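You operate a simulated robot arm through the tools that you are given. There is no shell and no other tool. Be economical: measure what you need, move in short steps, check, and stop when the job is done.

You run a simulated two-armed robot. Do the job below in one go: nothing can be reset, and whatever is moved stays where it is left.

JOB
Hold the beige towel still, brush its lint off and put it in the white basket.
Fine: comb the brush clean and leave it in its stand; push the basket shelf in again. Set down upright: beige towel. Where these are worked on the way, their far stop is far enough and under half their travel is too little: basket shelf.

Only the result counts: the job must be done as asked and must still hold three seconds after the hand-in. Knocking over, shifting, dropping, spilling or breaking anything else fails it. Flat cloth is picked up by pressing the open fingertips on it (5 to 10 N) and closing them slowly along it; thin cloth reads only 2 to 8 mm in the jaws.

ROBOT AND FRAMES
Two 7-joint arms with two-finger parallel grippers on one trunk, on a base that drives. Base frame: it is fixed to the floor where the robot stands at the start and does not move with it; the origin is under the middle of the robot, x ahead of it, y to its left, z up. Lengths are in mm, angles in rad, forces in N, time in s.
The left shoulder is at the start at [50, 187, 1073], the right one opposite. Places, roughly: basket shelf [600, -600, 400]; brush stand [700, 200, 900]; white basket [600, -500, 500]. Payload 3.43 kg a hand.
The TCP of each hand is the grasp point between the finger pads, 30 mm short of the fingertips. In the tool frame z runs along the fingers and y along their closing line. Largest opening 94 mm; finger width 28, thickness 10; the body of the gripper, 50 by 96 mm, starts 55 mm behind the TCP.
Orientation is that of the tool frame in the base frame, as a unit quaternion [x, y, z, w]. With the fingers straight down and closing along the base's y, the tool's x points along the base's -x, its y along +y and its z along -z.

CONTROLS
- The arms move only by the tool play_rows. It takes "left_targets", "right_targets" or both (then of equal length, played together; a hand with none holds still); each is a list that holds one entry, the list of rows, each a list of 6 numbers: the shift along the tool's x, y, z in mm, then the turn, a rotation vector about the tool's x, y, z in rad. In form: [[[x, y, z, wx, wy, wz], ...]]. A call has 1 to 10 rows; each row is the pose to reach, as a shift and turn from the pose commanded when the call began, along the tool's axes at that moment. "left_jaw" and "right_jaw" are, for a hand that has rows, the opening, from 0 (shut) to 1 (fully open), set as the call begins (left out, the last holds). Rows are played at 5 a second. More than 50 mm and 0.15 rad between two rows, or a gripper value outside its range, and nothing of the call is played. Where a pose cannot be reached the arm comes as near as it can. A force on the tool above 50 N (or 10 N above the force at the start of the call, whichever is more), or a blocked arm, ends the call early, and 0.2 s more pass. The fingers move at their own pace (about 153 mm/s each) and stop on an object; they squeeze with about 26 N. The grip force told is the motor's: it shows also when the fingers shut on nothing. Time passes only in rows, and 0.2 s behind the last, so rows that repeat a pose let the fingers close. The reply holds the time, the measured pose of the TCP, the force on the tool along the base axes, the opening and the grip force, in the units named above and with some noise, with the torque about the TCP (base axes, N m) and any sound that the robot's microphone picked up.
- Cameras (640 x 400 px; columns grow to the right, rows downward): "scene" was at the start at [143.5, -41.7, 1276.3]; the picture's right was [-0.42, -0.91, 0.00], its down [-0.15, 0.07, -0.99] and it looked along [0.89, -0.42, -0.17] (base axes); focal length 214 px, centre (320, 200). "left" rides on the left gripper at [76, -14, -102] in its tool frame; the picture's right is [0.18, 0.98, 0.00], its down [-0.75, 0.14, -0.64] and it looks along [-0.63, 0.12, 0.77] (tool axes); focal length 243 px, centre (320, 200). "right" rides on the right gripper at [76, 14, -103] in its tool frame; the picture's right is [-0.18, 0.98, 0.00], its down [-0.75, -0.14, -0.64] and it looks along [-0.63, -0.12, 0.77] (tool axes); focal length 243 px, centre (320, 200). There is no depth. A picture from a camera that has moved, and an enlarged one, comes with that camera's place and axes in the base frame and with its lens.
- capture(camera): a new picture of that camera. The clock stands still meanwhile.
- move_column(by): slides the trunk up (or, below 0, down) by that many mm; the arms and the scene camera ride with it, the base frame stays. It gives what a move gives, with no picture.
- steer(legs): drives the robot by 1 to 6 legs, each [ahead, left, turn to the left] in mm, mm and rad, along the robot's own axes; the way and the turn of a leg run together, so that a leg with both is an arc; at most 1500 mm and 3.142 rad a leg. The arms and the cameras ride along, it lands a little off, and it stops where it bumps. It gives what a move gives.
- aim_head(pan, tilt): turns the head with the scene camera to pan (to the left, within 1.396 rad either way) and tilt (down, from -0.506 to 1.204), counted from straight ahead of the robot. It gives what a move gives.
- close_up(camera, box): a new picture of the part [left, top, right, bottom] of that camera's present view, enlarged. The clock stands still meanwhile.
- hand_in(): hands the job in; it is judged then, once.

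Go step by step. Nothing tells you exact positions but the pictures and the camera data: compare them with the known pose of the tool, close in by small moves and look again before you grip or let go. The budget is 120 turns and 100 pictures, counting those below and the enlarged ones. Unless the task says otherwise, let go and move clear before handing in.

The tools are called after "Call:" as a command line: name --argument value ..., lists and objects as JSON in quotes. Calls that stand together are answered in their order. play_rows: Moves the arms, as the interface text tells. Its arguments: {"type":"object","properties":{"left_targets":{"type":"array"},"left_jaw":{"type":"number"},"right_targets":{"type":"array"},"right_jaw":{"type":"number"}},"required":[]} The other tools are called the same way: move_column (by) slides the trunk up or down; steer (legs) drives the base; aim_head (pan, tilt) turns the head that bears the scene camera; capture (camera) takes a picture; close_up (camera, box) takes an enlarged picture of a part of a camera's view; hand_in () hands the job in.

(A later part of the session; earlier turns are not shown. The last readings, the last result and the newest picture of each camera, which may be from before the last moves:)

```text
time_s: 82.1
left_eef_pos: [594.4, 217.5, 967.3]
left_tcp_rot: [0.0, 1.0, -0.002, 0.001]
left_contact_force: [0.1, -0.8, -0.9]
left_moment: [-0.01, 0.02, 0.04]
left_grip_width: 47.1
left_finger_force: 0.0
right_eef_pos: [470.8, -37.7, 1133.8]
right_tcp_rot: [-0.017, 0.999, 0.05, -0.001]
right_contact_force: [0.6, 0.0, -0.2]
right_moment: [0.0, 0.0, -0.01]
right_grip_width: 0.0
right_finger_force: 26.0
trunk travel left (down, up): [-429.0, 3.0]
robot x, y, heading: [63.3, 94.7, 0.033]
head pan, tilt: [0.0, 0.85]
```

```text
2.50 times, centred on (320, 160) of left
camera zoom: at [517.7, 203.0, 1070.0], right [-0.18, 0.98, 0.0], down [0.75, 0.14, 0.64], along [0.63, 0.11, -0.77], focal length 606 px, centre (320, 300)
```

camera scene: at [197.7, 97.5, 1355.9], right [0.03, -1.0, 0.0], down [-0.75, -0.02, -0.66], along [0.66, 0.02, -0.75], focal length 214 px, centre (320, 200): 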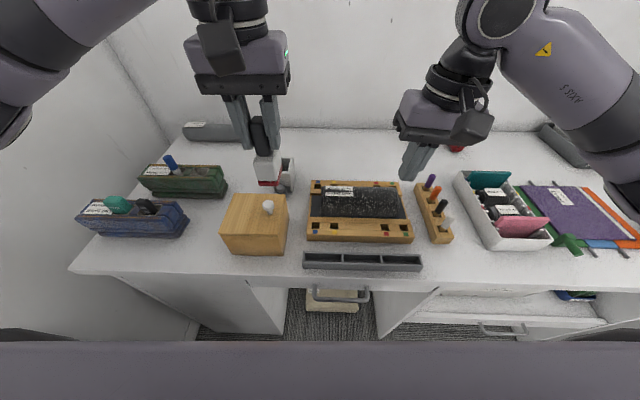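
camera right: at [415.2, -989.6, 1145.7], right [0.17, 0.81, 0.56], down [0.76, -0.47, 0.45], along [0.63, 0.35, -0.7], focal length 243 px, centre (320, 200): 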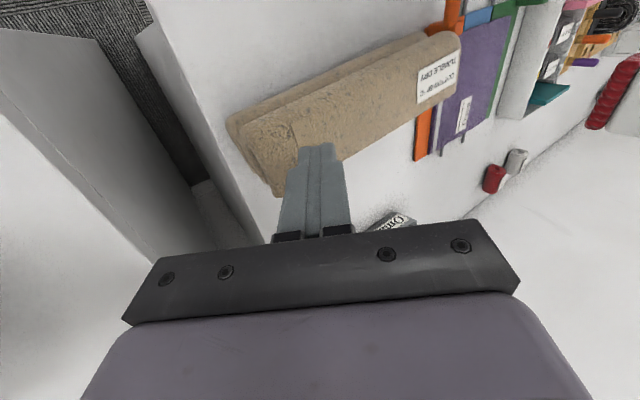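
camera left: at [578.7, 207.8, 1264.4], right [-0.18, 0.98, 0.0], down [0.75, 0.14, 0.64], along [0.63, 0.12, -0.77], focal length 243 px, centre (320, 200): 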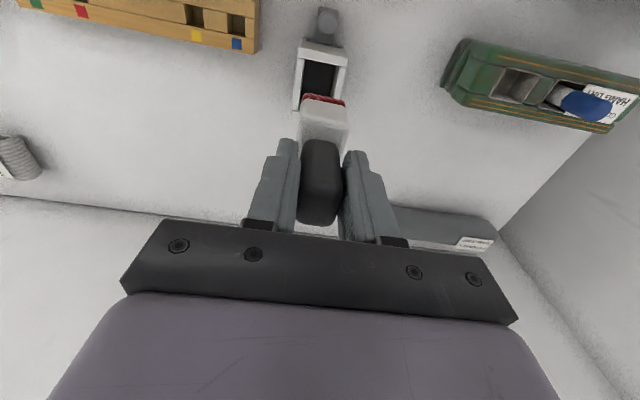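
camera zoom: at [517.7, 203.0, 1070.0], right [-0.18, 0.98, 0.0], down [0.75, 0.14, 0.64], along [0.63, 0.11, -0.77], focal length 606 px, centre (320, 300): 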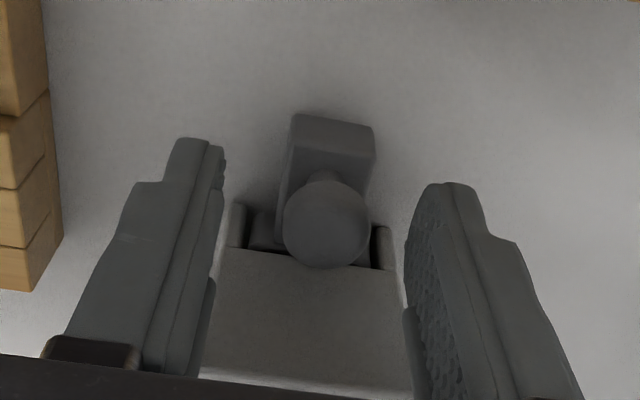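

Call:
play_rows --left_targets '[[[-2, 2, 4, 0, 0, 0], [-2, 2, 4, 0, 0, 0], [-2, 2, 4, 0, 0, 0], [-2, 2, 4, 0, 0, 0]]]' --left_jaw 0

Call:
play_rows --left_targets '[[[4, 0, 0, 0, 0, 0], [8, 0, 0, 0, 0, 0], [12, 0, 0, 0, 0, 0]]]'

Call:
close_up --camera "left" --box '[240, 80, 400, 240]'

```text
time_s: 83.1
left_eef_pos: [597.4, 219.5, 966.1]
left_tcp_rot: [0.0, 1.0, -0.003, 0.002]
left_contact_force: [-6.3, 8.8, 25.0]
left_moment: [0.21, 0.76, 0.05]
left_grip_width: 20.3
left_finger_force: 45.2
right_eef_pos: [467.8, -37.7, 1136.3]
right_tcp_rot: [-0.016, 0.999, 0.05, 0.001]
right_contact_force: [-0.4, 1.0, -0.1]
right_moment: [0.02, 0.0, -0.02]
right_grip_width: 0.0
right_finger_force: 26.4
trunk travel left (down, up): [-429.0, 3.0]
robot x, y, heading: [60.4, 97.1, 0.04]
head pan, tilt: [0.0, 0.85]
```

```text
time_s: 83.9
left_eef_pos: [584.8, 219.7, 965.4]
left_tcp_rot: [0.0, 1.0, -0.003, 0.005]
left_contact_force: [-0.1, 11.4, 22.4]
left_moment: [0.28, -0.79, 0.04]
left_grip_width: 20.5
left_finger_force: 44.7
right_eef_pos: [468.6, -37.4, 1136.6]
right_tcp_rot: [-0.016, 0.999, 0.05, 0.0]
right_contact_force: [-0.8, 0.3, 0.2]
right_moment: [-0.03, -0.01, -0.01]
right_grip_width: 0.1
right_finger_force: 25.9
trunk travel left (down, up): [-429.0, 3.0]
robot x, y, heading: [64.2, 93.9, 0.035]
head pan, tilt: [0.0, 0.85]
```

```text
2.50 times, centred on (320, 160) of left
camera zoom: at [507.4, 205.4, 1068.1], right [-0.19, 0.98, -0.01], down [0.75, 0.15, 0.65], along [0.64, 0.12, -0.76], focal length 606 px, centre (320, 300)
```

zoom: 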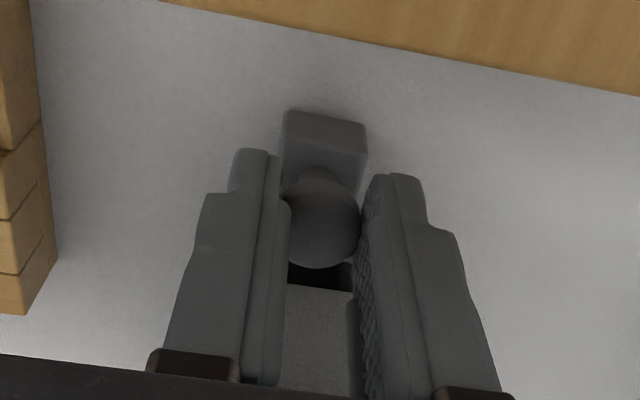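

The knob slides with the hand. I'm pressing down a bit, so I'll ease up slightly and pull it on to its stop.

Call:
play_rows --left_targets '[[[4, -0.5, -2, 0, 0, 0], [8, -0.5, -2, 0, 0, 0], [12, -0.5, -2, 0, 0, 0]]]'

Call:
capture --camera "left"

Call:
close_up --camera "scene" --box '[230, 130, 310, 230]'

```text
time_s: 84.7
left_eef_pos: [572.7, 219.4, 964.2]
left_tcp_rot: [-0.001, 1.0, -0.002, 0.002]
left_contact_force: [-0.5, 15.7, 18.5]
left_moment: [0.46, -0.53, 0.08]
left_grip_width: 20.4
left_finger_force: 45.3
right_eef_pos: [470.0, -36.2, 1136.4]
right_tcp_rot: [-0.016, 0.999, 0.05, -0.001]
right_contact_force: [0.4, 0.2, 0.7]
right_moment: [0.03, 0.0, 0.01]
right_grip_width: 0.0
right_finger_force: 26.4
trunk travel left (down, up): [-429.0, 3.0]
robot x, y, heading: [61.5, 93.3, 0.035]
head pan, tilt: [0.0, 0.85]
```

```text
33 pictures are left
camera left: at [495.8, 205.3, 1068.4], right [-0.19, 0.98, -0.01], down [0.75, 0.15, 0.64], along [0.63, 0.12, -0.77], focal length 243 px, centre (320, 200)
```

left: 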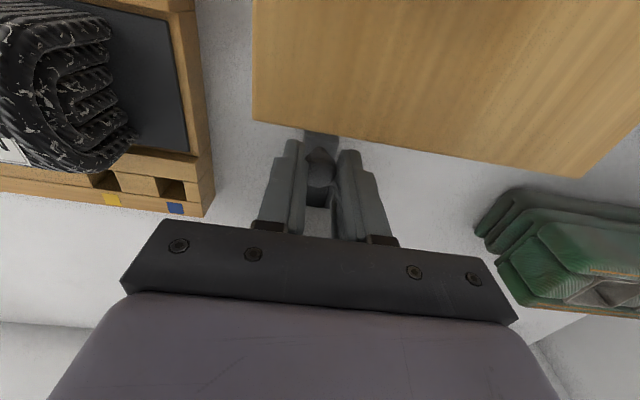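

```text
4.00 times, centred on (270, 180) of scene
camera zoom: at [195.9, 98.9, 1356.1], right [0.03, -1.0, 0.0], down [-0.75, -0.03, -0.66], along [0.66, 0.02, -0.75], focal length 858 px, centre (520, 280)
```

zoom: 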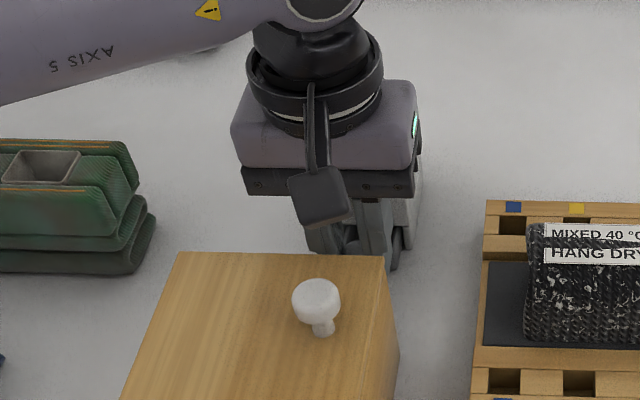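

Call:
play_rows --left_targets '[[[3, 1.5, -1.5, 0, 0, 0], [6, 2, -1.5, 0, 0, 0]]]'

Call:
close_up --camera "left" --box '[240, 80, 400, 240]'

```text
time_s: 85.3
left_eef_pos: [566.2, 219.6, 965.0]
left_tcp_rot: [0.001, 1.0, -0.003, -0.001]
left_contact_force: [-0.1, 8.4, 8.1]
left_moment: [0.19, -0.95, -0.03]
left_grip_width: 20.5
left_finger_force: 45.1
right_eef_pos: [469.4, -37.8, 1135.4]
right_tcp_rot: [-0.016, 0.999, 0.049, 0.0]
right_contact_force: [-0.3, -0.1, 0.3]
right_moment: [0.01, 0.03, 0.0]
right_grip_width: 0.0
right_finger_force: 25.8
trunk travel left (down, up): [-429.0, 3.0]
robot x, y, heading: [60.7, 97.1, 0.038]
head pan, tilt: [0.0, 0.85]
```

```text
2.50 times, centred on (320, 160) of left
camera zoom: at [489.9, 205.9, 1068.5], right [-0.18, 0.98, -0.01], down [0.75, 0.14, 0.64], along [0.63, 0.11, -0.77], focal length 606 px, centre (320, 300)
```

zoom: 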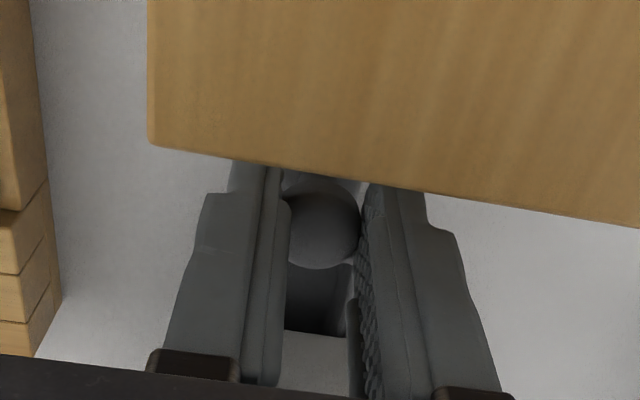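

The box's back edge is at x≈520, so there is room for ~12 mm more pull.

Call:
play_rows --left_targets '[[[4, 0.5, -0.5, 0, 0, 0], [8, 0.7, -0.5, 0, 0, 0], [12, 0.7, -0.5, 0, 0, 0]]]'

Call:
close_up --camera "left" --box '[240, 80, 400, 240]'

```text
time_s: 86.1
left_eef_pos: [554.8, 219.8, 965.3]
left_tcp_rot: [0.001, 1.0, -0.004, -0.001]
left_contact_force: [-0.6, -0.9, 2.7]
left_moment: [-0.07, 0.23, -0.06]
left_grip_width: 20.1
left_finger_force: 44.7
right_eef_pos: [470.9, -38.8, 1135.1]
right_tcp_rot: [-0.017, 0.999, 0.049, -0.001]
right_contact_force: [-0.3, 0.5, -0.5]
right_moment: [0.03, 0.03, -0.01]
right_grip_width: 0.1
right_finger_force: 26.2
trunk travel left (down, up): [-429.0, 3.0]
robot x, y, heading: [61.2, 94.4, 0.035]
head pan, tilt: [0.0, 0.85]
```

```text
2.50 times, centred on (320, 160) of left
camera zoom: at [478.8, 206.0, 1068.7], right [-0.18, 0.98, -0.01], down [0.75, 0.15, 0.64], along [0.63, 0.11, -0.77], focal length 606 px, centre (320, 300)
```

zoom: 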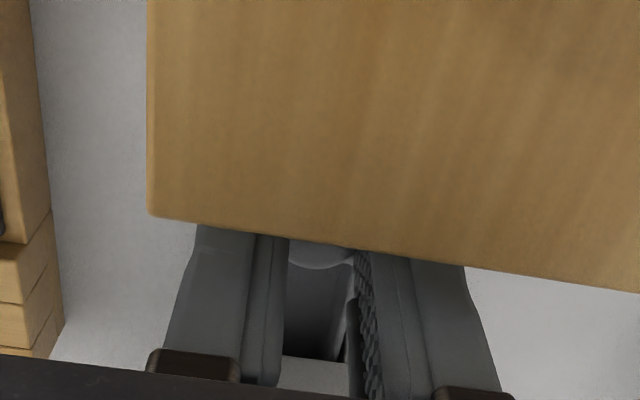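

Now push the comb slide all the way back in.

Call:
play_rows --left_targets '[[[-6, 0, 0, 0, 0, 0], [-12, 0, 0, 0, 0, 0], [-18, 0, 0, 0, 0, 0], [-24, 0, 0, 0, 0, 0], [-30, 0, 0, 0, 0, 0], [-36, 0, 0, 0, 0, 0], [-40, 0, 0, 0, 0, 0], [-43, 0, 0, 0, 0, 0]]]'

Call:
capture --camera "left"

```text
time_s: 87.9
left_eef_pos: [596.4, 219.7, 965.3]
left_tcp_rot: [0.001, 1.0, -0.002, -0.004]
left_contact_force: [-19.0, -11.3, -13.1]
left_moment: [-0.22, 0.03, -0.08]
left_grip_width: 20.2
left_finger_force: 44.6
right_eef_pos: [468.9, -38.4, 1135.2]
right_tcp_rot: [-0.016, 0.999, 0.051, 0.001]
right_contact_force: [-0.5, -1.2, 0.6]
right_moment: [0.0, 0.01, 0.0]
right_grip_width: 0.0
right_finger_force: 25.4
trunk travel left (down, up): [-429.0, 3.0]
robot x, y, heading: [57.0, 95.7, 0.031]
head pan, tilt: [0.0, 0.85]
```

```text
29 pictures are left
camera left: at [520.7, 205.5, 1069.3], right [-0.18, 0.98, 0.0], down [0.76, 0.14, 0.64], along [0.63, 0.11, -0.77], focal length 243 px, centre (320, 200)
```

left: 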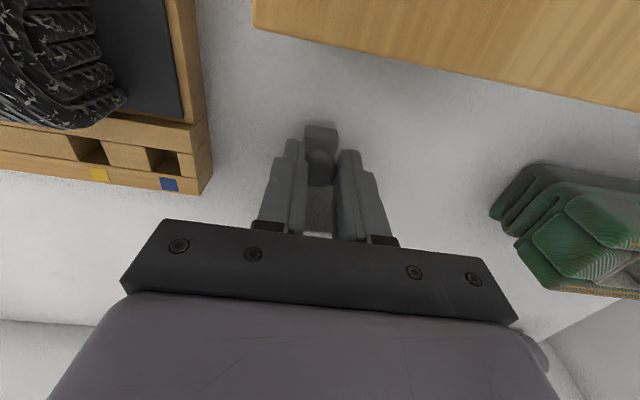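

Slide at its inner stop. One more comb cycle for certainty.

Call:
play_rows --left_targets '[[[3, -0.5, 1, 0, 0, 0], [9, -0.5, 1, 0, 0, 0], [15, -0.5, 1, 0, 0, 0], [21, -0.5, 1, 0, 0, 0], [27, -0.5, 1, 0, 0, 0], [33, -0.3, 0.5, 0, 0, 0], [39, 0, 0, 0, 0, 0], [43, 0, 0, 0, 0, 0]]]'

Call:
play_rows --left_targets '[[[-6, 0, 0, 0, 0, 0], [-12, 0, 0.5, 0, 0, 0], [-18, 0, 0.5, 0, 0, 0], [-24, 0, 0.5, 0, 0, 0], [-30, 0, 0.5, 0, 0, 0], [-36, 0, 0.5, 0, 0, 0], [-40, 0, 0.5, 0, 0, 0], [-42.5, 0, 0.5, 0, 0, 0]]]'

Call:
play_rows --left_targets '[[[0, 0, 0, 0, 0, 0], [0, 0, 0, 0, 0, 0], [0, 0, -25, 0, 0, 0], [0, 0, -60, 0, 0, 0], [0, 0, -100, 0, 0, 0], [0, 0, -135, 0, 0, 0]]]' --left_jaw 0.5

Call:
capture --camera "left"

```text
time_s: 89.7
left_eef_pos: [555.3, 219.3, 966.2]
left_tcp_rot: [0.001, 1.0, -0.003, 0.0]
left_contact_force: [-0.6, -15.3, -15.7]
left_moment: [-0.4, -0.54, -0.08]
left_grip_width: 20.4
left_finger_force: 44.6
right_eef_pos: [471.4, -39.4, 1133.5]
right_tcp_rot: [-0.016, 0.999, 0.05, -0.001]
right_contact_force: [-0.2, 0.0, 0.8]
right_moment: [-0.03, -0.02, 0.01]
right_grip_width: 0.0
right_finger_force: 26.4
trunk travel left (down, up): [-429.0, 3.0]
robot x, y, heading: [58.9, 95.1, 0.032]
head pan, tilt: [0.0, 0.85]
```

```text
time_s: 91.5
left_eef_pos: [595.3, 218.7, 966.2]
left_tcp_rot: [0.001, 1.0, -0.002, -0.003]
left_contact_force: [-11.9, -15.7, -14.7]
left_moment: [-0.37, -0.44, -0.07]
left_grip_width: 20.7
left_finger_force: 44.4
right_eef_pos: [470.4, -39.7, 1133.2]
right_tcp_rot: [-0.017, 0.999, 0.051, -0.001]
right_contact_force: [-0.5, -0.4, 0.4]
right_moment: [-0.01, -0.01, -0.01]
right_grip_width: 0.1
right_finger_force: 26.1
trunk travel left (down, up): [-429.0, 3.0]
robot x, y, heading: [60.7, 95.3, 0.03]
head pan, tilt: [0.0, 0.85]
```

```text
time_s: 92.9
left_eef_pos: [595.7, 223.8, 1098.4]
left_tcp_rot: [-0.001, 1.0, -0.003, 0.0]
left_contact_force: [-1.0, 0.5, -0.2]
left_moment: [0.02, 0.03, 0.02]
left_grip_width: 47.1
left_finger_force: 0.1
right_eef_pos: [470.0, -37.2, 1134.2]
right_tcp_rot: [-0.017, 0.999, 0.049, -0.002]
right_contact_force: [0.2, 0.7, 0.2]
right_moment: [0.0, 0.02, -0.01]
right_grip_width: 0.0
right_finger_force: 26.3
trunk travel left (down, up): [-429.0, 3.0]
robot x, y, heading: [59.0, 94.8, 0.031]
head pan, tilt: [0.0, 0.85]
```

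```text
28 pictures are left
camera left: at [518.9, 209.1, 1202.8], right [-0.19, 0.98, -0.01], down [0.75, 0.15, 0.64], along [0.63, 0.11, -0.77], focal length 243 px, centre (320, 200)
```

left: 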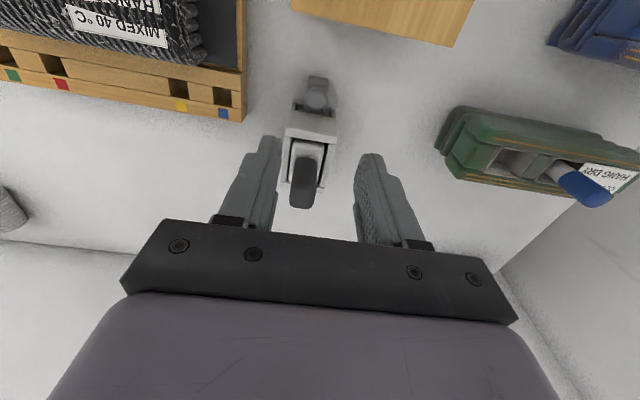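

Slide is home. I want to verify the brush is clean: regrip the handle, lift it straight up and look.

Call:
play_rows --left_targets '[[[-30, -2, 0, 0, 0, 0], [-60, -4.5, 0, 0, 0, 0], [-60, -4.5, 30, 0, 0, 0], [-60, -4.5, 60, 0, 0, 0], [-60, -4.5, 76, 0, 0, 0]]]' --left_jaw 0.9

Call:
play_rows --left_targets '[[[0, 0, 0, 0, 0, 0], [0, 0, 0, 0, 0, 0], [0, 0, 0, 0, 0, 0], [0, 0, -25, 0, 0, 0], [0, 0, -60, 0, 0, 0], [0, 0, -100, 0, 0, 0]]]' --left_jaw 0

Call:
close_up --camera "scene" --box '[250, 100, 310, 180]'

Call:
close_up --camera "left" --box '[270, 10, 370, 150]'

```text
time_s: 94.1
left_eef_pos: [659.3, 218.6, 1022.9]
left_tcp_rot: [0.0, 1.0, -0.003, 0.0]
left_contact_force: [0.6, 0.7, -0.3]
left_moment: [0.02, 0.01, -0.02]
left_grip_width: 84.4
left_finger_force: 0.1
right_eef_pos: [471.8, -39.6, 1134.7]
right_tcp_rot: [-0.017, 0.999, 0.049, -0.001]
right_contact_force: [-0.2, 0.4, 0.2]
right_moment: [0.01, 0.01, -0.01]
right_grip_width: 0.0
right_finger_force: 26.3
trunk travel left (down, up): [-429.0, 3.0]
robot x, y, heading: [58.4, 90.8, 0.035]
head pan, tilt: [0.0, 0.85]
```

```text
time_s: 95.5
left_eef_pos: [658.1, 218.8, 1124.9]
left_tcp_rot: [0.0, 1.0, -0.002, 0.002]
left_contact_force: [0.2, 0.2, -0.6]
left_moment: [0.0, 0.02, 0.03]
left_grip_width: 28.2
left_finger_force: 26.1
right_eef_pos: [471.3, -39.9, 1135.1]
right_tcp_rot: [-0.017, 0.999, 0.05, -0.001]
right_contact_force: [-0.3, 0.1, 0.6]
right_moment: [0.03, -0.02, 0.0]
right_grip_width: 0.0
right_finger_force: 25.9
trunk travel left (down, up): [-429.0, 3.0]
robot x, y, heading: [56.7, 92.3, 0.031]
head pan, tilt: [0.0, 0.85]
```

```text
5.00 times, centred on (280, 140) of scene
camera zoom: at [197.3, 97.1, 1355.9], right [0.03, -1.0, 0.0], down [-0.75, -0.02, -0.66], along [0.66, 0.02, -0.75], focal length 1072 px, centre (520, 500)
```

zoom: 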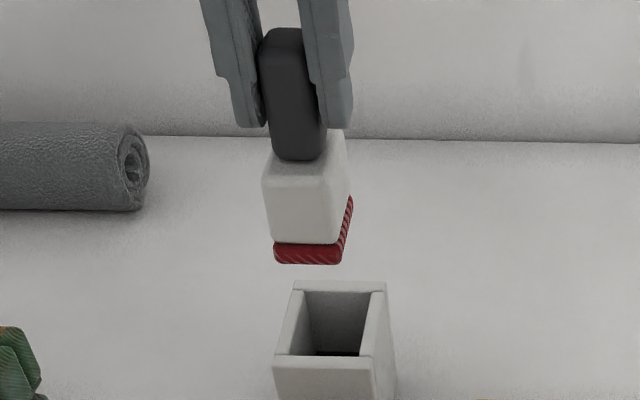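

```text
2.86 times, centred on (320, 80) of left
camera zoom: at [580.6, 204.6, 1227.8], right [-0.18, 0.98, -0.01], down [0.75, 0.14, 0.64], along [0.63, 0.11, -0.77], focal length 693 px, centre (320, 543)
```

zoom: 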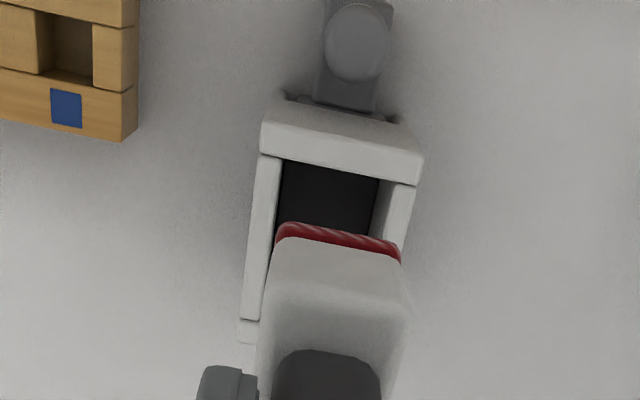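

The pad is clean. Lower it straight back, release and rise.

Call:
play_rows --left_targets '[[[0, 0, 25, 0, 0, 0], [0, 0, 45, 0, 0, 0], [0, 0, 58, 0, 0, 0], [0, 0, 70, 0, 0, 0], [0, 0, 82, 0, 0, 0], [0, 0, 92, 0, 0, 0], [0, 0, 98, 0, 0, 0]]]'

```text
time_s: 97.1
left_eef_pos: [659.2, 218.6, 1027.2]
left_tcp_rot: [0.0, 1.0, -0.003, -0.001]
left_contact_force: [-0.8, 0.1, -0.4]
left_moment: [0.02, 0.01, 0.01]
left_grip_width: 27.9
left_finger_force: 25.8
right_eef_pos: [471.1, -38.3, 1134.8]
right_tcp_rot: [-0.016, 0.999, 0.05, -0.001]
right_contact_force: [-0.3, 0.5, -0.1]
right_moment: [0.02, 0.01, 0.0]
right_grip_width: 0.0
right_finger_force: 26.0
trunk travel left (down, up): [-429.0, 3.0]
robot x, y, heading: [61.4, 95.0, 0.033]
head pan, tilt: [0.0, 0.85]
```

Call:
play_rows --left_targets '[[[0, 0, 2, 0, 0, 0], [0, 0, 3, 0, 0, 0], [0, 0, 3, 0, 0, 0]]]'

Call:
play_rows --left_targets '[[[0, 0, 0, 0, 0, 0], [0, 0, 0, 0, 0, 0], [0, 0, -35, 0, 0, 0], [0, 0, -75, 0, 0, 0], [20, 0, -115, 0, 0, 0], [60, 0, -140, 0, 0, 0], [105, 0, -150, 0, 0, 0], [150, 0, -160, 0, 0, 0], [195, 0, -160, 0, 0, 0]]]' --left_jaw 1

Call:
close_up --camera "scene" --box '[240, 110, 320, 210]'

```text
time_s: 97.9
left_eef_pos: [659.6, 218.1, 1024.3]
left_tcp_rot: [0.0, 1.0, -0.002, 0.0]
left_contact_force: [0.2, -0.6, -1.3]
left_moment: [0.0, -0.02, -0.01]
left_grip_width: 28.0
left_finger_force: 26.6
right_eef_pos: [470.7, -38.0, 1134.4]
right_tcp_rot: [-0.016, 0.999, 0.05, 0.0]
right_contact_force: [0.0, -0.1, 0.3]
right_moment: [-0.02, 0.0, -0.05]
right_grip_width: 0.0
right_finger_force: 26.0
trunk travel left (down, up): [-429.0, 3.0]
robot x, y, heading: [60.0, 96.5, 0.031]
head pan, tilt: [0.0, 0.85]
```

```text
time_s: 99.9
left_eef_pos: [463.3, 218.1, 1191.0]
left_tcp_rot: [-0.002, 1.0, -0.003, 0.002]
left_contact_force: [0.4, 0.5, 0.0]
left_moment: [0.01, -0.01, 0.01]
left_grip_width: 94.4
left_finger_force: 0.0
right_eef_pos: [470.8, -37.4, 1134.1]
right_tcp_rot: [-0.017, 0.999, 0.049, -0.001]
right_contact_force: [0.5, -0.4, 0.8]
right_moment: [-0.01, 0.01, 0.0]
right_grip_width: 0.2
right_finger_force: 25.7
trunk travel left (down, up): [-429.0, 3.0]
robot x, y, heading: [59.4, 94.9, 0.035]
head pan, tilt: [0.0, 0.85]
```

```text
4.00 times, centred on (280, 160) of scene
camera zoom: at [197.2, 97.7, 1355.9], right [0.03, -1.0, 0.0], down [-0.75, -0.02, -0.66], along [0.66, 0.02, -0.75], focal length 858 px, centre (480, 360)
```

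zoom: 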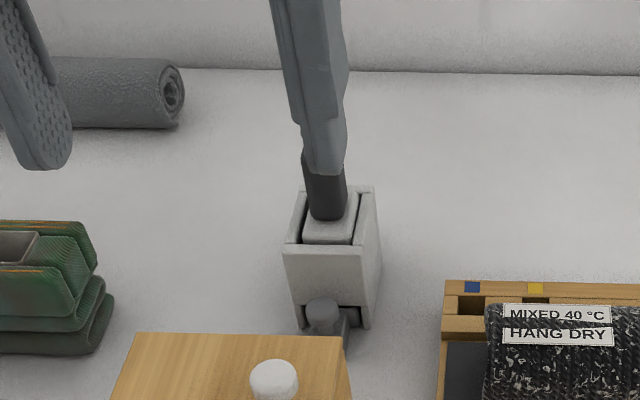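

Brush job done. Now the shelf: I back off, drive to face its handle (est. (375, −582, 460)), lower the trunk and look.

Call:
steer --legs '[[-290, 0, -0.033], [0, -500, 0]]'

Call:
move_column --by -400

Call:
aim_head --pan -0.2 --tilt 0.7

Call:
capture --camera "scene"

```text
time_s: 106.4
left_eef_pos: [183.7, -300.9, 1189.9]
left_tcp_rot: [0.009, 1.0, -0.003, 0.0]
left_contact_force: [-0.8, 0.5, 0.0]
left_moment: [0.01, 0.01, -0.02]
left_grip_width: 93.6
left_finger_force: 0.0
right_eef_pos: [183.8, -557.2, 1134.2]
right_tcp_rot: [-0.005, 0.999, 0.049, 0.0]
right_contact_force: [0.2, 0.0, 0.5]
right_moment: [-0.04, -0.01, -0.02]
right_grip_width: 0.2
right_finger_force: 26.0
trunk travel left (down, up): [-429.0, 3.0]
robot x, y, heading: [-221.4, -411.1, 0.007]
head pan, tilt: [0.0, 0.85]
```

```text
time_s: 110.3
left_eef_pos: [182.9, -300.6, 789.9]
left_tcp_rot: [0.011, 1.0, -0.002, 0.0]
left_contact_force: [0.5, -0.2, 0.0]
left_moment: [0.01, -0.04, -0.01]
left_grip_width: 93.9
left_finger_force: 0.1
right_eef_pos: [184.4, -556.2, 734.3]
right_tcp_rot: [-0.005, 0.999, 0.049, 0.0]
right_contact_force: [0.0, 0.1, 0.1]
right_moment: [0.02, -0.03, 0.0]
right_grip_width: 0.1
right_finger_force: 26.3
trunk travel left (down, up): [-29.0, 403.0]
robot x, y, heading: [-220.0, -411.8, 0.01]
head pan, tilt: [0.0, 0.85]
```

```text
time_s: 111.0
left_eef_pos: [183.0, -299.7, 790.7]
left_tcp_rot: [0.011, 1.0, -0.002, 0.0]
left_contact_force: [-0.2, -0.4, 0.4]
left_moment: [0.02, 0.02, -0.01]
left_grip_width: 93.9
left_finger_force: 0.0
right_eef_pos: [184.4, -556.8, 735.1]
right_tcp_rot: [-0.005, 0.999, 0.05, 0.0]
right_contact_force: [-0.6, -0.5, 0.4]
right_moment: [-0.02, 0.04, 0.01]
right_grip_width: 0.0
right_finger_force: 25.6
trunk travel left (down, up): [-29.0, 403.0]
robot x, y, heading: [-222.9, -412.3, 0.014]
head pan, tilt: [-0.201, 0.7]
```

```text
24 pictures are left
camera scene: at [-80.4, -431.4, 968.1], right [-0.19, -0.98, 0.0], down [-0.63, 0.12, -0.76], along [0.75, -0.14, -0.64], focal length 214 px, centre (320, 200)
```

scene: 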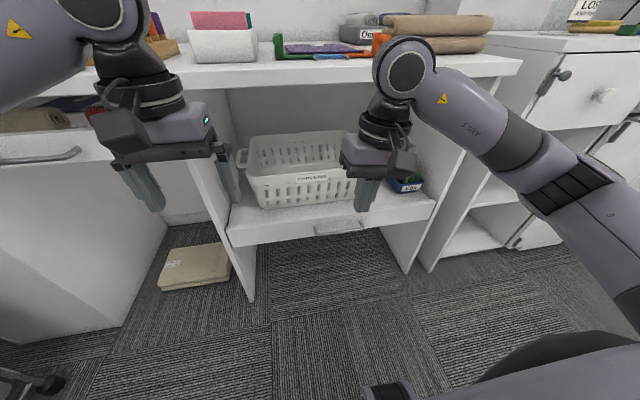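

Handle bar is at about (381, −583, 448), running along y. I'll turn the right hand 90° so it closes across the bar, then pitch it forward.

Call:
play_rows --right_targets '[[[0, 0, 0, 0, 0, 0.15], [0, 0, 0, 0, 0, 0.3], [0, 0, 0, 0, 0, 0.45], [0, 0, 0, 0, 0, 0.6], [0, 0, 0, 0, 0, 0.75], [0, 0, 0, 0, 0, 0.9], [0, 0, 0, 0, 0, 1.05], [0, 0, 0, 0, 0, 1.2], [0, 0, 0, 0, 0, 1.35], [0, 0, 0, 0, 0, 1.5]]]' --right_jaw 0.8

```text
time_s: 113.2
left_eef_pos: [184.3, -300.3, 789.8]
left_tcp_rot: [0.01, 1.0, -0.003, 0.0]
left_contact_force: [0.1, -0.1, 0.5]
left_moment: [0.02, -0.01, 0.0]
left_grip_width: 93.8
left_finger_force: 0.1
right_eef_pos: [183.6, -557.0, 734.0]
right_tcp_rot: [0.678, 0.734, 0.036, -0.034]
right_contact_force: [0.6, 0.4, -1.0]
right_moment: [0.01, -0.04, -0.02]
right_grip_width: 75.3
right_finger_force: 0.1
trunk travel left (down, up): [-29.0, 403.0]
robot x, y, heading: [-224.1, -414.4, 0.009]
head pan, tilt: [-0.201, 0.7]
```

Call:
play_rows --right_targets '[[[-10, 21, 36.5, -0.133, -0.021, 0.006], [-20, 42.5, 73, -0.267, -0.042, 0.012], [-30, 64, 110, -0.4, -0.063, 0.018], [-40, 85, 146, -0.533, -0.084, 0.024], [-50, 107, 183, -0.667, -0.105, 0.03], [-59.4, 128, 219.5, -0.8, -0.126, 0.036], [-59.4, 128, 219.5, -0.8, -0.126, 0.036]]]'

Call:
capture --camera "right"

Call:
capture --camera "scene"

```text
time_s: 114.8
left_eef_pos: [183.7, -301.1, 791.1]
left_tcp_rot: [0.01, 1.0, -0.002, -0.001]
left_contact_force: [0.4, -0.1, -0.4]
left_moment: [-0.03, -0.01, 0.01]
left_grip_width: 94.0
left_finger_force: 0.1
right_eef_pos: [313.9, -580.8, 511.8]
right_tcp_rot: [0.65, 0.651, 0.278, 0.276]
right_contact_force: [0.3, 0.4, 0.2]
right_moment: [0.01, -0.01, 0.0]
right_grip_width: 75.1
right_finger_force: 0.1
trunk travel left (down, up): [-29.0, 403.0]
robot x, y, heading: [-220.6, -413.1, 0.012]
head pan, tilt: [-0.201, 0.7]
```

```text
23 pictures are left
camera right: at [250.2, -503.1, 593.1], right [0.68, -0.18, 0.71], down [-0.56, -0.76, 0.34], along [0.47, -0.63, -0.62], focal length 243 px, centre (320, 200)
```

right: 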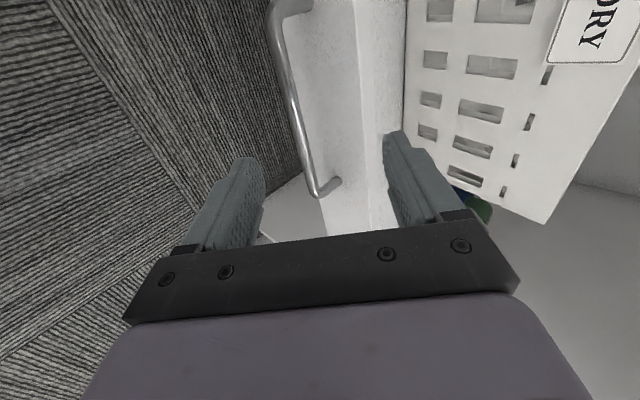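

```text
22 pictures are left
camera scene: at [-80.4, -431.5, 968.1], right [-0.19, -0.98, 0.0], down [-0.63, 0.12, -0.76], along [0.75, -0.14, -0.64], focal length 214 px, centre (320, 200)
```

scene: 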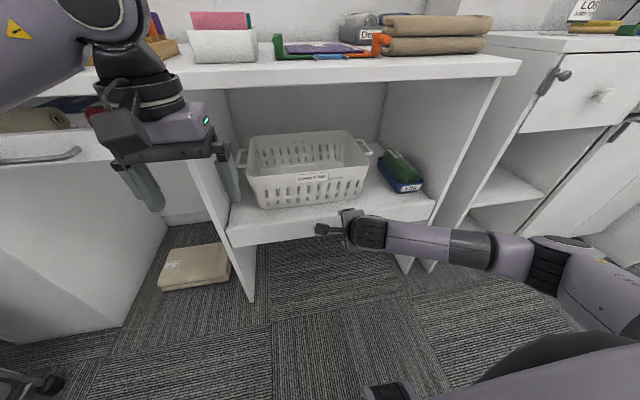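

The right camera puts the bar ≈106 mm ahead and 18 mm to the lower side of the fingers. I'll approach to within 30 mm and recheck.

Call:
play_rows --right_targets '[[[0, -9, 25, 0, 0, 0], [0, -18, 50, 0, 0, 0], [0, -18, 70, 0, 0, 0]]]'

Call:
capture --camera "right"

```text
time_s: 115.6
left_eef_pos: [182.9, -299.7, 790.2]
left_tcp_rot: [0.01, 1.0, -0.003, 0.002]
left_contact_force: [1.3, -0.5, 0.6]
left_moment: [0.01, 0.03, 0.0]
left_grip_width: 93.9
left_finger_force: 0.1
right_eef_pos: [352.8, -583.4, 452.8]
right_tcp_rot: [0.65, 0.65, 0.279, 0.277]
right_contact_force: [-25.0, -4.2, 19.0]
right_moment: [0.04, -1.33, -0.29]
right_grip_width: 73.1
right_finger_force: 0.0
trunk travel left (down, up): [-29.0, 403.0]
robot x, y, heading: [-224.1, -411.3, 0.013]
head pan, tilt: [-0.201, 0.7]
```

```text
21 pictures are left
camera right: at [288.6, -505.5, 533.5], right [0.68, -0.18, 0.71], down [-0.56, -0.76, 0.34], along [0.47, -0.63, -0.62], focal length 243 px, centre (320, 200)
```

right: 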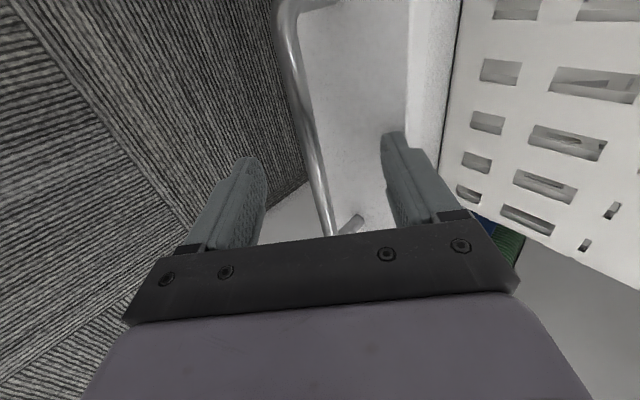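

The upper fingertip touches the shelf front. I'll back off slightly, narrow the jaws, recentre on the bar and go in.

Call:
play_rows --right_targets '[[[0, 0, -8, 0, 0, 0], [0, -6, -8, 0, 0, 0], [0, -6, 4, 0, 0, 0], [0, -6, 14, 0, 0, 0]]]' --right_jaw 0.36

Call:
play_rows --right_targets '[[[0, 0, 0, 0, 0, 0], [0, 0, 0, 0, 0, 0], [0, 0, 0, 0, 0, 0]]]' --right_jaw 0

Call:
capture --camera "right"

```text
time_s: 116.6
left_eef_pos: [182.4, -300.0, 790.2]
left_tcp_rot: [0.01, 1.0, -0.002, 0.0]
left_contact_force: [0.7, 0.0, 1.0]
left_moment: [-0.02, 0.01, -0.02]
left_grip_width: 94.2
left_finger_force: 0.0
right_eef_pos: [361.0, -581.9, 436.2]
right_tcp_rot: [0.65, 0.651, 0.278, 0.276]
right_contact_force: [-0.4, -0.6, 0.5]
right_moment: [0.0, -0.01, 0.0]
right_grip_width: 33.8
right_finger_force: 0.0
trunk travel left (down, up): [-29.0, 403.0]
robot x, y, heading: [-221.7, -418.1, 0.013]
head pan, tilt: [-0.201, 0.7]
```

```text
time_s: 117.4
left_eef_pos: [182.8, -300.0, 790.4]
left_tcp_rot: [0.01, 1.0, -0.003, 0.001]
left_contact_force: [0.3, -0.1, -0.7]
left_moment: [0.05, -0.01, -0.01]
left_grip_width: 94.1
left_finger_force: 0.0
right_eef_pos: [362.6, -583.1, 439.3]
right_tcp_rot: [0.65, 0.651, 0.278, 0.279]
right_contact_force: [2.7, -2.6, 12.7]
right_moment: [-0.26, -0.15, 0.53]
right_grip_width: 11.6
right_finger_force: 45.2
trunk travel left (down, up): [-29.0, 403.0]
robot x, y, heading: [-218.5, -416.3, 0.014]
head pan, tilt: [-0.201, 0.7]
```

```text
20 pictures are left
camera right: at [297.1, -505.1, 519.0], right [0.68, -0.18, 0.71], down [-0.56, -0.75, 0.34], along [0.47, -0.63, -0.61], focal length 243 px, centre (320, 200)
```

right: 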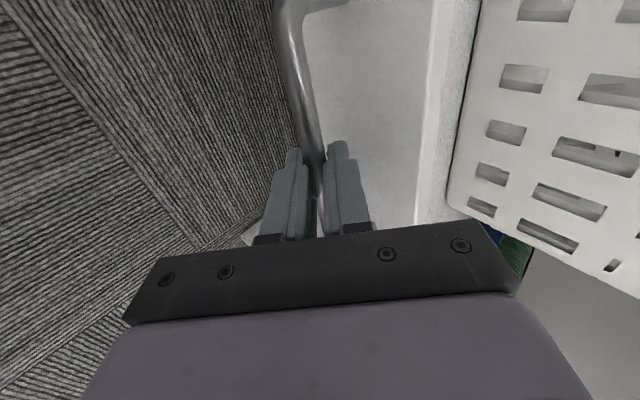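

The bar is gripped. Pull the shelf out by driving back.

Call:
steer --legs '[[-120, 0, 0]]'

Call:
capture --camera "scene"

```text
time_s: 118.7
left_eef_pos: [59.7, -299.6, 790.1]
left_tcp_rot: [0.009, 1.0, -0.003, 0.002]
left_contact_force: [-0.2, -0.3, 0.1]
left_moment: [-0.05, -0.02, -0.01]
left_grip_width: 93.6
left_finger_force: 0.0
right_eef_pos: [238.5, -583.5, 439.1]
right_tcp_rot: [0.649, 0.651, 0.279, 0.277]
right_contact_force: [-1.1, -2.4, 20.5]
right_moment: [-0.89, -0.16, -0.54]
right_grip_width: 11.5
right_finger_force: 44.9
trunk travel left (down, up): [-29.0, 403.0]
robot x, y, heading: [-341.7, -416.8, 0.018]
head pan, tilt: [-0.201, 0.7]
```

```text
19 pictures are left
camera scene: at [-204.2, -432.2, 968.5], right [-0.19, -0.98, 0.0], down [-0.63, 0.12, -0.77], along [0.75, -0.14, -0.64], focal length 214 px, centre (320, 200)
```

scene: 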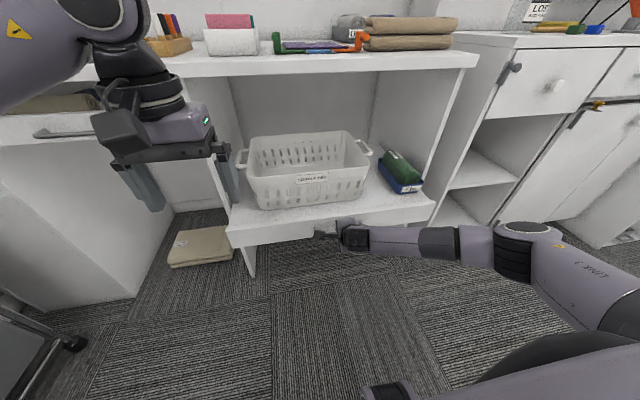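

Call:
steer --legs '[[-110, 0, 0]]'

```text
time_s: 119.8
left_eef_pos: [-46.0, -303.0, 790.5]
left_tcp_rot: [0.009, 1.0, -0.002, 0.001]
left_contact_force: [-0.3, -0.3, 0.0]
left_moment: [0.01, 0.0, -0.02]
left_grip_width: 94.2
left_finger_force: 0.0
right_eef_pos: [132.4, -582.8, 438.7]
right_tcp_rot: [0.649, 0.651, 0.281, 0.276]
right_contact_force: [-1.6, 10.5, 9.9]
right_moment: [-0.65, -0.04, -0.11]
right_grip_width: 11.5
right_finger_force: 45.5
trunk travel left (down, up): [-29.0, 403.0]
robot x, y, heading: [-452.4, -416.3, 0.013]
head pan, tilt: [-0.201, 0.7]
```

Call:
steer --legs '[[-70, 0, 0]]'

Call:
capture --camera "scene"

```text
time_s: 120.8
left_eef_pos: [-115.3, -303.9, 790.2]
left_tcp_rot: [0.009, 1.0, -0.003, 0.001]
left_contact_force: [-0.3, -0.3, -0.2]
left_moment: [0.0, 0.04, -0.03]
left_grip_width: 94.0
left_finger_force: 0.1
right_eef_pos: [64.3, -583.4, 437.4]
right_tcp_rot: [0.648, 0.652, 0.281, 0.276]
right_contact_force: [-1.7, 2.1, 6.2]
right_moment: [-0.96, -0.03, -0.64]
right_grip_width: 11.6
right_finger_force: 45.1
trunk travel left (down, up): [-29.0, 403.0]
robot x, y, heading: [-517.6, -418.7, 0.014]
head pan, tilt: [-0.201, 0.7]
```

```text
18 pictures are left
camera scene: at [-379.1, -434.6, 968.3], right [-0.19, -0.98, 0.0], down [-0.63, 0.12, -0.77], along [0.75, -0.14, -0.64], focal length 214 px, centre (320, 200)
```

scene: 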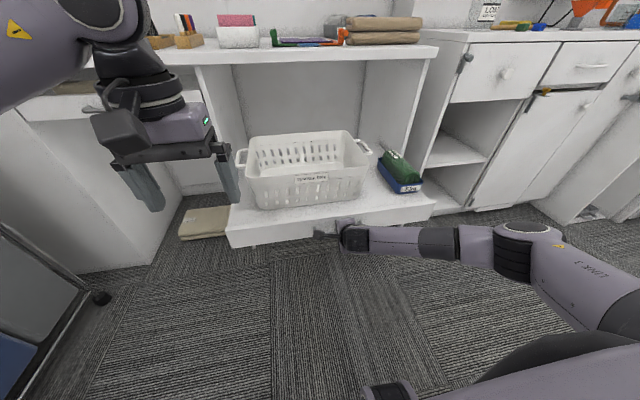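

Shelf and basket are out ~300 mm. I'll release the handle, back the right hand off and fold it in.

Call:
play_rows --right_targets '[[[0, 0, 0, 0, 0, 0], [0, 0, 0, 0, 0, 0], [0, 0, -25, 0, 0, 0], [0, 0, -60, 0, 0, 0]]]' --right_jaw 0.36

Call:
play_rows --right_targets '[[[0, -12, -45, 0.11, 0, 0], [0, -24, -90, 0.22, 0, 0], [0, -36, -135, 0.33, 0, 0], [0, -48, -180, 0.44, 0, 0], [0, -60, -225, 0.57, 0, 0], [0, -72, -265, 0.69, 0, 0], [0, -80, -290, 0.8, 0, 0]]]' --left_targets '[[[0, 0, 0, 0, 0, -0.14], [0, 0, 0, 0, 0, -0.28], [0, 0, 0, 0, 0, -0.42], [0, 0, 0, 0, 0, -0.56], [0, 0, 0, 0, 0, -0.7], [0, 0, 0, 0, 0, -0.84], [0, 0, 0, 0, 0, -0.98]]]'

Call:
play_rows --left_targets '[[[0, 0, 0, 0, 0, -0.14], [0, 0, 0, 0, 0, -0.28], [0, 0, 0, 0, 0, -0.42], [0, 0, 0, 0, 0, -0.56], [0, 0, 0, 0, 0, -0.61], [0, 0, 0, 0, 0, -0.61]]]'

Call:
capture --camera "scene"

```text
time_s: 121.8
left_eef_pos: [-115.3, -301.9, 790.2]
left_tcp_rot: [0.009, 1.0, -0.002, -0.001]
left_contact_force: [0.5, -0.4, -0.6]
left_moment: [-0.01, 0.01, 0.0]
left_grip_width: 94.2
left_finger_force: 0.0
right_eef_pos: [21.2, -585.4, 479.0]
right_tcp_rot: [0.648, 0.652, 0.28, 0.275]
right_contact_force: [0.3, 0.3, -0.2]
right_moment: [0.0, -0.01, 0.03]
right_grip_width: 33.9
right_finger_force: 0.1
trunk travel left (down, up): [-29.0, 403.0]
robot x, y, heading: [-522.2, -416.7, 0.013]
head pan, tilt: [-0.201, 0.7]
```

```text
time_s: 123.4
left_eef_pos: [-115.9, -304.0, 789.7]
left_tcp_rot: [-0.463, 0.886, -0.002, -0.001]
left_contact_force: [-0.5, -0.7, -0.9]
left_moment: [-0.01, -0.03, 0.01]
left_grip_width: 93.8
left_finger_force: 0.2
right_eef_pos: [-243.7, -586.4, 624.0]
right_tcp_rot: [0.703, 0.711, 0.004, 0.002]
right_contact_force: [-0.4, -0.3, -0.3]
right_moment: [-0.02, 0.02, -0.04]
right_grip_width: 33.8
right_finger_force: 0.0
trunk travel left (down, up): [-29.0, 403.0]
robot x, y, heading: [-520.8, -415.7, 0.01]
head pan, tilt: [-0.201, 0.7]
```

```text
time_s: 124.8
left_eef_pos: [-115.4, -303.9, 789.4]
left_tcp_rot: [0.708, -0.706, 0.002, 0.001]
left_contact_force: [-0.3, 0.0, 1.4]
left_moment: [-0.01, 0.01, 0.01]
left_grip_width: 93.7
left_finger_force: 0.2
right_eef_pos: [-242.2, -587.0, 621.7]
right_tcp_rot: [0.705, 0.71, 0.004, 0.001]
right_contact_force: [0.3, 0.0, -1.0]
right_moment: [0.03, -0.01, -0.01]
right_grip_width: 33.8
right_finger_force: 0.1
trunk travel left (down, up): [-29.0, 403.0]
robot x, y, heading: [-519.7, -417.0, 0.012]
head pan, tilt: [-0.201, 0.7]
```

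```text
17 pictures are left
camera scene: at [-378.7, -434.9, 968.1], right [-0.19, -0.98, 0.0], down [-0.63, 0.12, -0.76], along [0.75, -0.14, -0.64], focal length 214 px, centre (320, 200)
```

scene: 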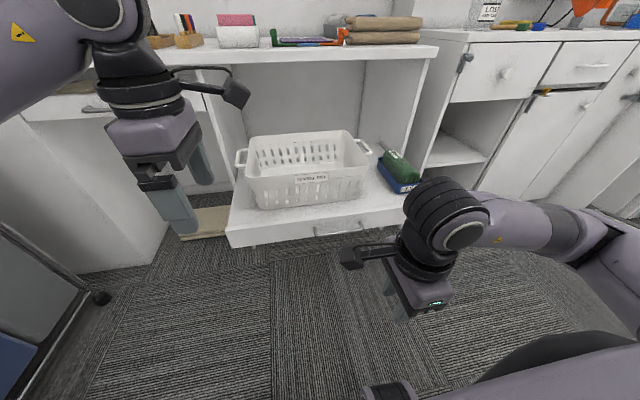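

Now fetch the towel with the left hand. I'll approach from the right of the pulled-out shelf so the base stays clear of it.

Call:
play_rows --left_targets '[[[-30, 30, 0, 0, 0, 0], [-60, 60, 0, 0, 0, 0], [-90, 90, 0, 0, 0, 0]]]'

Call:
steer --legs '[[0, -825, -0.012]]'

Call:
move_column --by 380

Call:
aim_head --pan 0.3 --tilt 0.7

Call:
capture --camera "scene"

```text
time_s: 125.6
left_eef_pos: [-206.5, -215.1, 791.1]
left_tcp_rot: [0.707, -0.707, 0.002, 0.001]
left_contact_force: [-0.6, -0.8, 0.8]
left_moment: [0.03, -0.01, 0.02]
left_grip_width: 94.2
left_finger_force: 0.1
right_eef_pos: [-243.2, -586.4, 623.7]
right_tcp_rot: [0.704, 0.71, 0.004, 0.001]
right_contact_force: [-0.1, -0.2, -0.4]
right_moment: [0.02, 0.05, -0.03]
right_grip_width: 33.6
right_finger_force: 0.1
trunk travel left (down, up): [-29.0, 403.0]
robot x, y, heading: [-521.4, -416.0, 0.009]
head pan, tilt: [-0.201, 0.7]
```

```text
time_s: 133.4
left_eef_pos: [-192.0, -1050.5, 791.1]
left_tcp_rot: [0.711, -0.704, 0.002, 0.002]
left_contact_force: [0.1, 0.2, 0.2]
left_moment: [0.03, 0.02, 0.01]
left_grip_width: 93.8
left_finger_force: 0.1
right_eef_pos: [-226.2, -1423.0, 623.9]
right_tcp_rot: [0.701, 0.713, 0.004, 0.001]
right_contact_force: [-0.8, -0.4, 0.2]
right_moment: [-0.03, 0.03, -0.02]
right_grip_width: 33.9
right_finger_force: 0.1
trunk travel left (down, up): [-29.0, 403.0]
robot x, y, heading: [-506.9, -1253.8, 0.024]
head pan, tilt: [-0.201, 0.7]
```

```text
time_s: 137.1
left_eef_pos: [-193.0, -1050.7, 1170.8]
left_tcp_rot: [0.711, -0.703, 0.002, 0.002]
left_contact_force: [0.2, -0.4, -0.4]
left_moment: [-0.03, -0.01, -0.02]
left_grip_width: 93.9
left_finger_force: 0.1
right_eef_pos: [-225.2, -1424.1, 1003.5]
right_tcp_rot: [0.7, 0.714, 0.004, 0.002]
right_contact_force: [-0.6, -0.7, 0.6]
right_moment: [0.0, -0.01, -0.01]
right_grip_width: 34.0
right_finger_force: 0.1
trunk travel left (down, up): [-409.0, 23.0]
robot x, y, heading: [-508.9, -1257.9, 0.024]
head pan, tilt: [-0.201, 0.7]
```

```text
time_s: 138.0
left_eef_pos: [-191.7, -1049.9, 1171.4]
left_tcp_rot: [0.711, -0.703, 0.001, 0.002]
left_contact_force: [0.5, -0.9, 0.4]
left_moment: [-0.01, -0.03, 0.01]
left_grip_width: 93.8
left_finger_force: 0.0
right_eef_pos: [-226.4, -1422.9, 1003.0]
right_tcp_rot: [0.701, 0.713, 0.003, 0.002]
right_contact_force: [0.3, -1.3, 0.4]
right_moment: [-0.02, 0.0, 0.0]
right_grip_width: 33.7
right_finger_force: 0.0
trunk travel left (down, up): [-409.0, 23.0]
robot x, y, heading: [-505.8, -1255.1, 0.02]
head pan, tilt: [0.3, 0.7]
```

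```text
16 pictures are left
camera scene: at [-366.2, -1230.8, 1348.1], right [0.32, -0.95, 0.0], down [-0.61, -0.2, -0.76], along [0.73, 0.24, -0.64], focal length 214 px, centre (320, 200)
```

scene: 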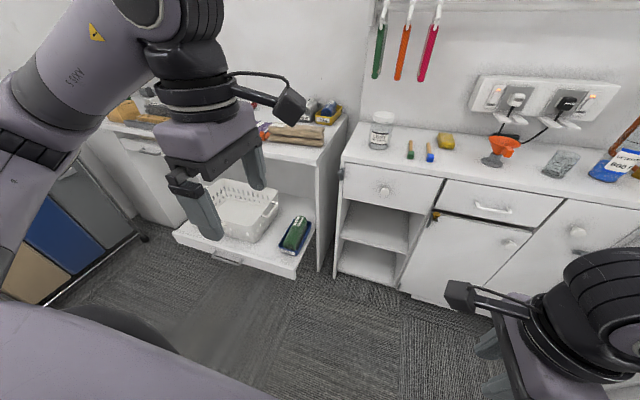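

Call:
steer --legs '[[540, 15, -0.02]]'

Call:
aim_head --pan 0.7 --tilt 0.75

Call:
capture --camera "scene"

```text
time_s: 141.1
left_eef_pos: [335.9, -1037.7, 1172.1]
left_tcp_rot: [-0.703, 0.712, -0.002, 0.0]
left_contact_force: [0.5, 0.9, -0.3]
left_moment: [-0.01, -0.01, -0.01]
left_grip_width: 93.8
left_finger_force: 0.1
right_eef_pos: [293.3, -1409.9, 1005.0]
right_tcp_rot: [0.709, 0.705, 0.005, 0.002]
right_contact_force: [0.2, 0.6, 0.2]
right_moment: [0.0, -0.06, -0.01]
right_grip_width: 33.9
right_finger_force: 0.0
trunk travel left (down, up): [-409.0, 23.0]
robot x, y, heading: [15.9, -1234.6, -0.0]
head pan, tilt: [0.3, 0.7]
stopped in leg 1: the robot was blocked; the commanded pose is now the measured one
```

```text
time_s: 141.9
left_eef_pos: [336.1, -1038.6, 1171.0]
left_tcp_rot: [-0.703, 0.711, -0.001, -0.002]
left_contact_force: [0.1, -0.1, 0.3]
left_moment: [-0.05, 0.02, -0.06]
left_grip_width: 94.3
left_finger_force: 0.2
right_eef_pos: [292.7, -1408.5, 1003.4]
right_tcp_rot: [0.709, 0.705, 0.004, 0.001]
right_contact_force: [-0.2, 0.4, 0.2]
right_moment: [0.0, -0.02, -0.03]
right_grip_width: 33.9
right_finger_force: 0.1
trunk travel left (down, up): [-409.0, 23.0]
robot x, y, heading: [17.2, -1237.3, 0.001]
head pan, tilt: [0.7, 0.75]
```

```text
15 pictures are left
camera scene: at [139.8, -1185.3, 1343.9], right [0.64, -0.77, 0.0], down [-0.52, -0.44, -0.73], along [0.56, 0.47, -0.68], focal length 214 px, centre (320, 200)
```

scene: 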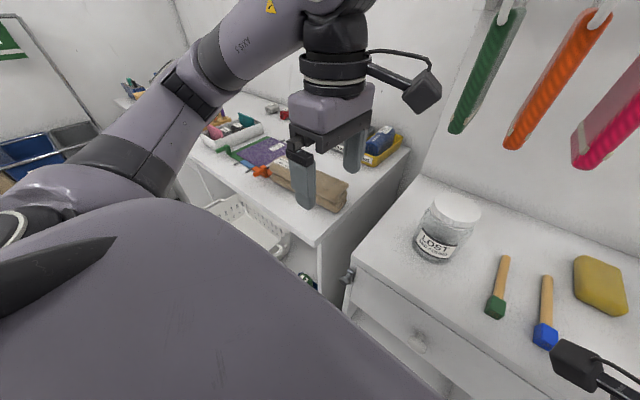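

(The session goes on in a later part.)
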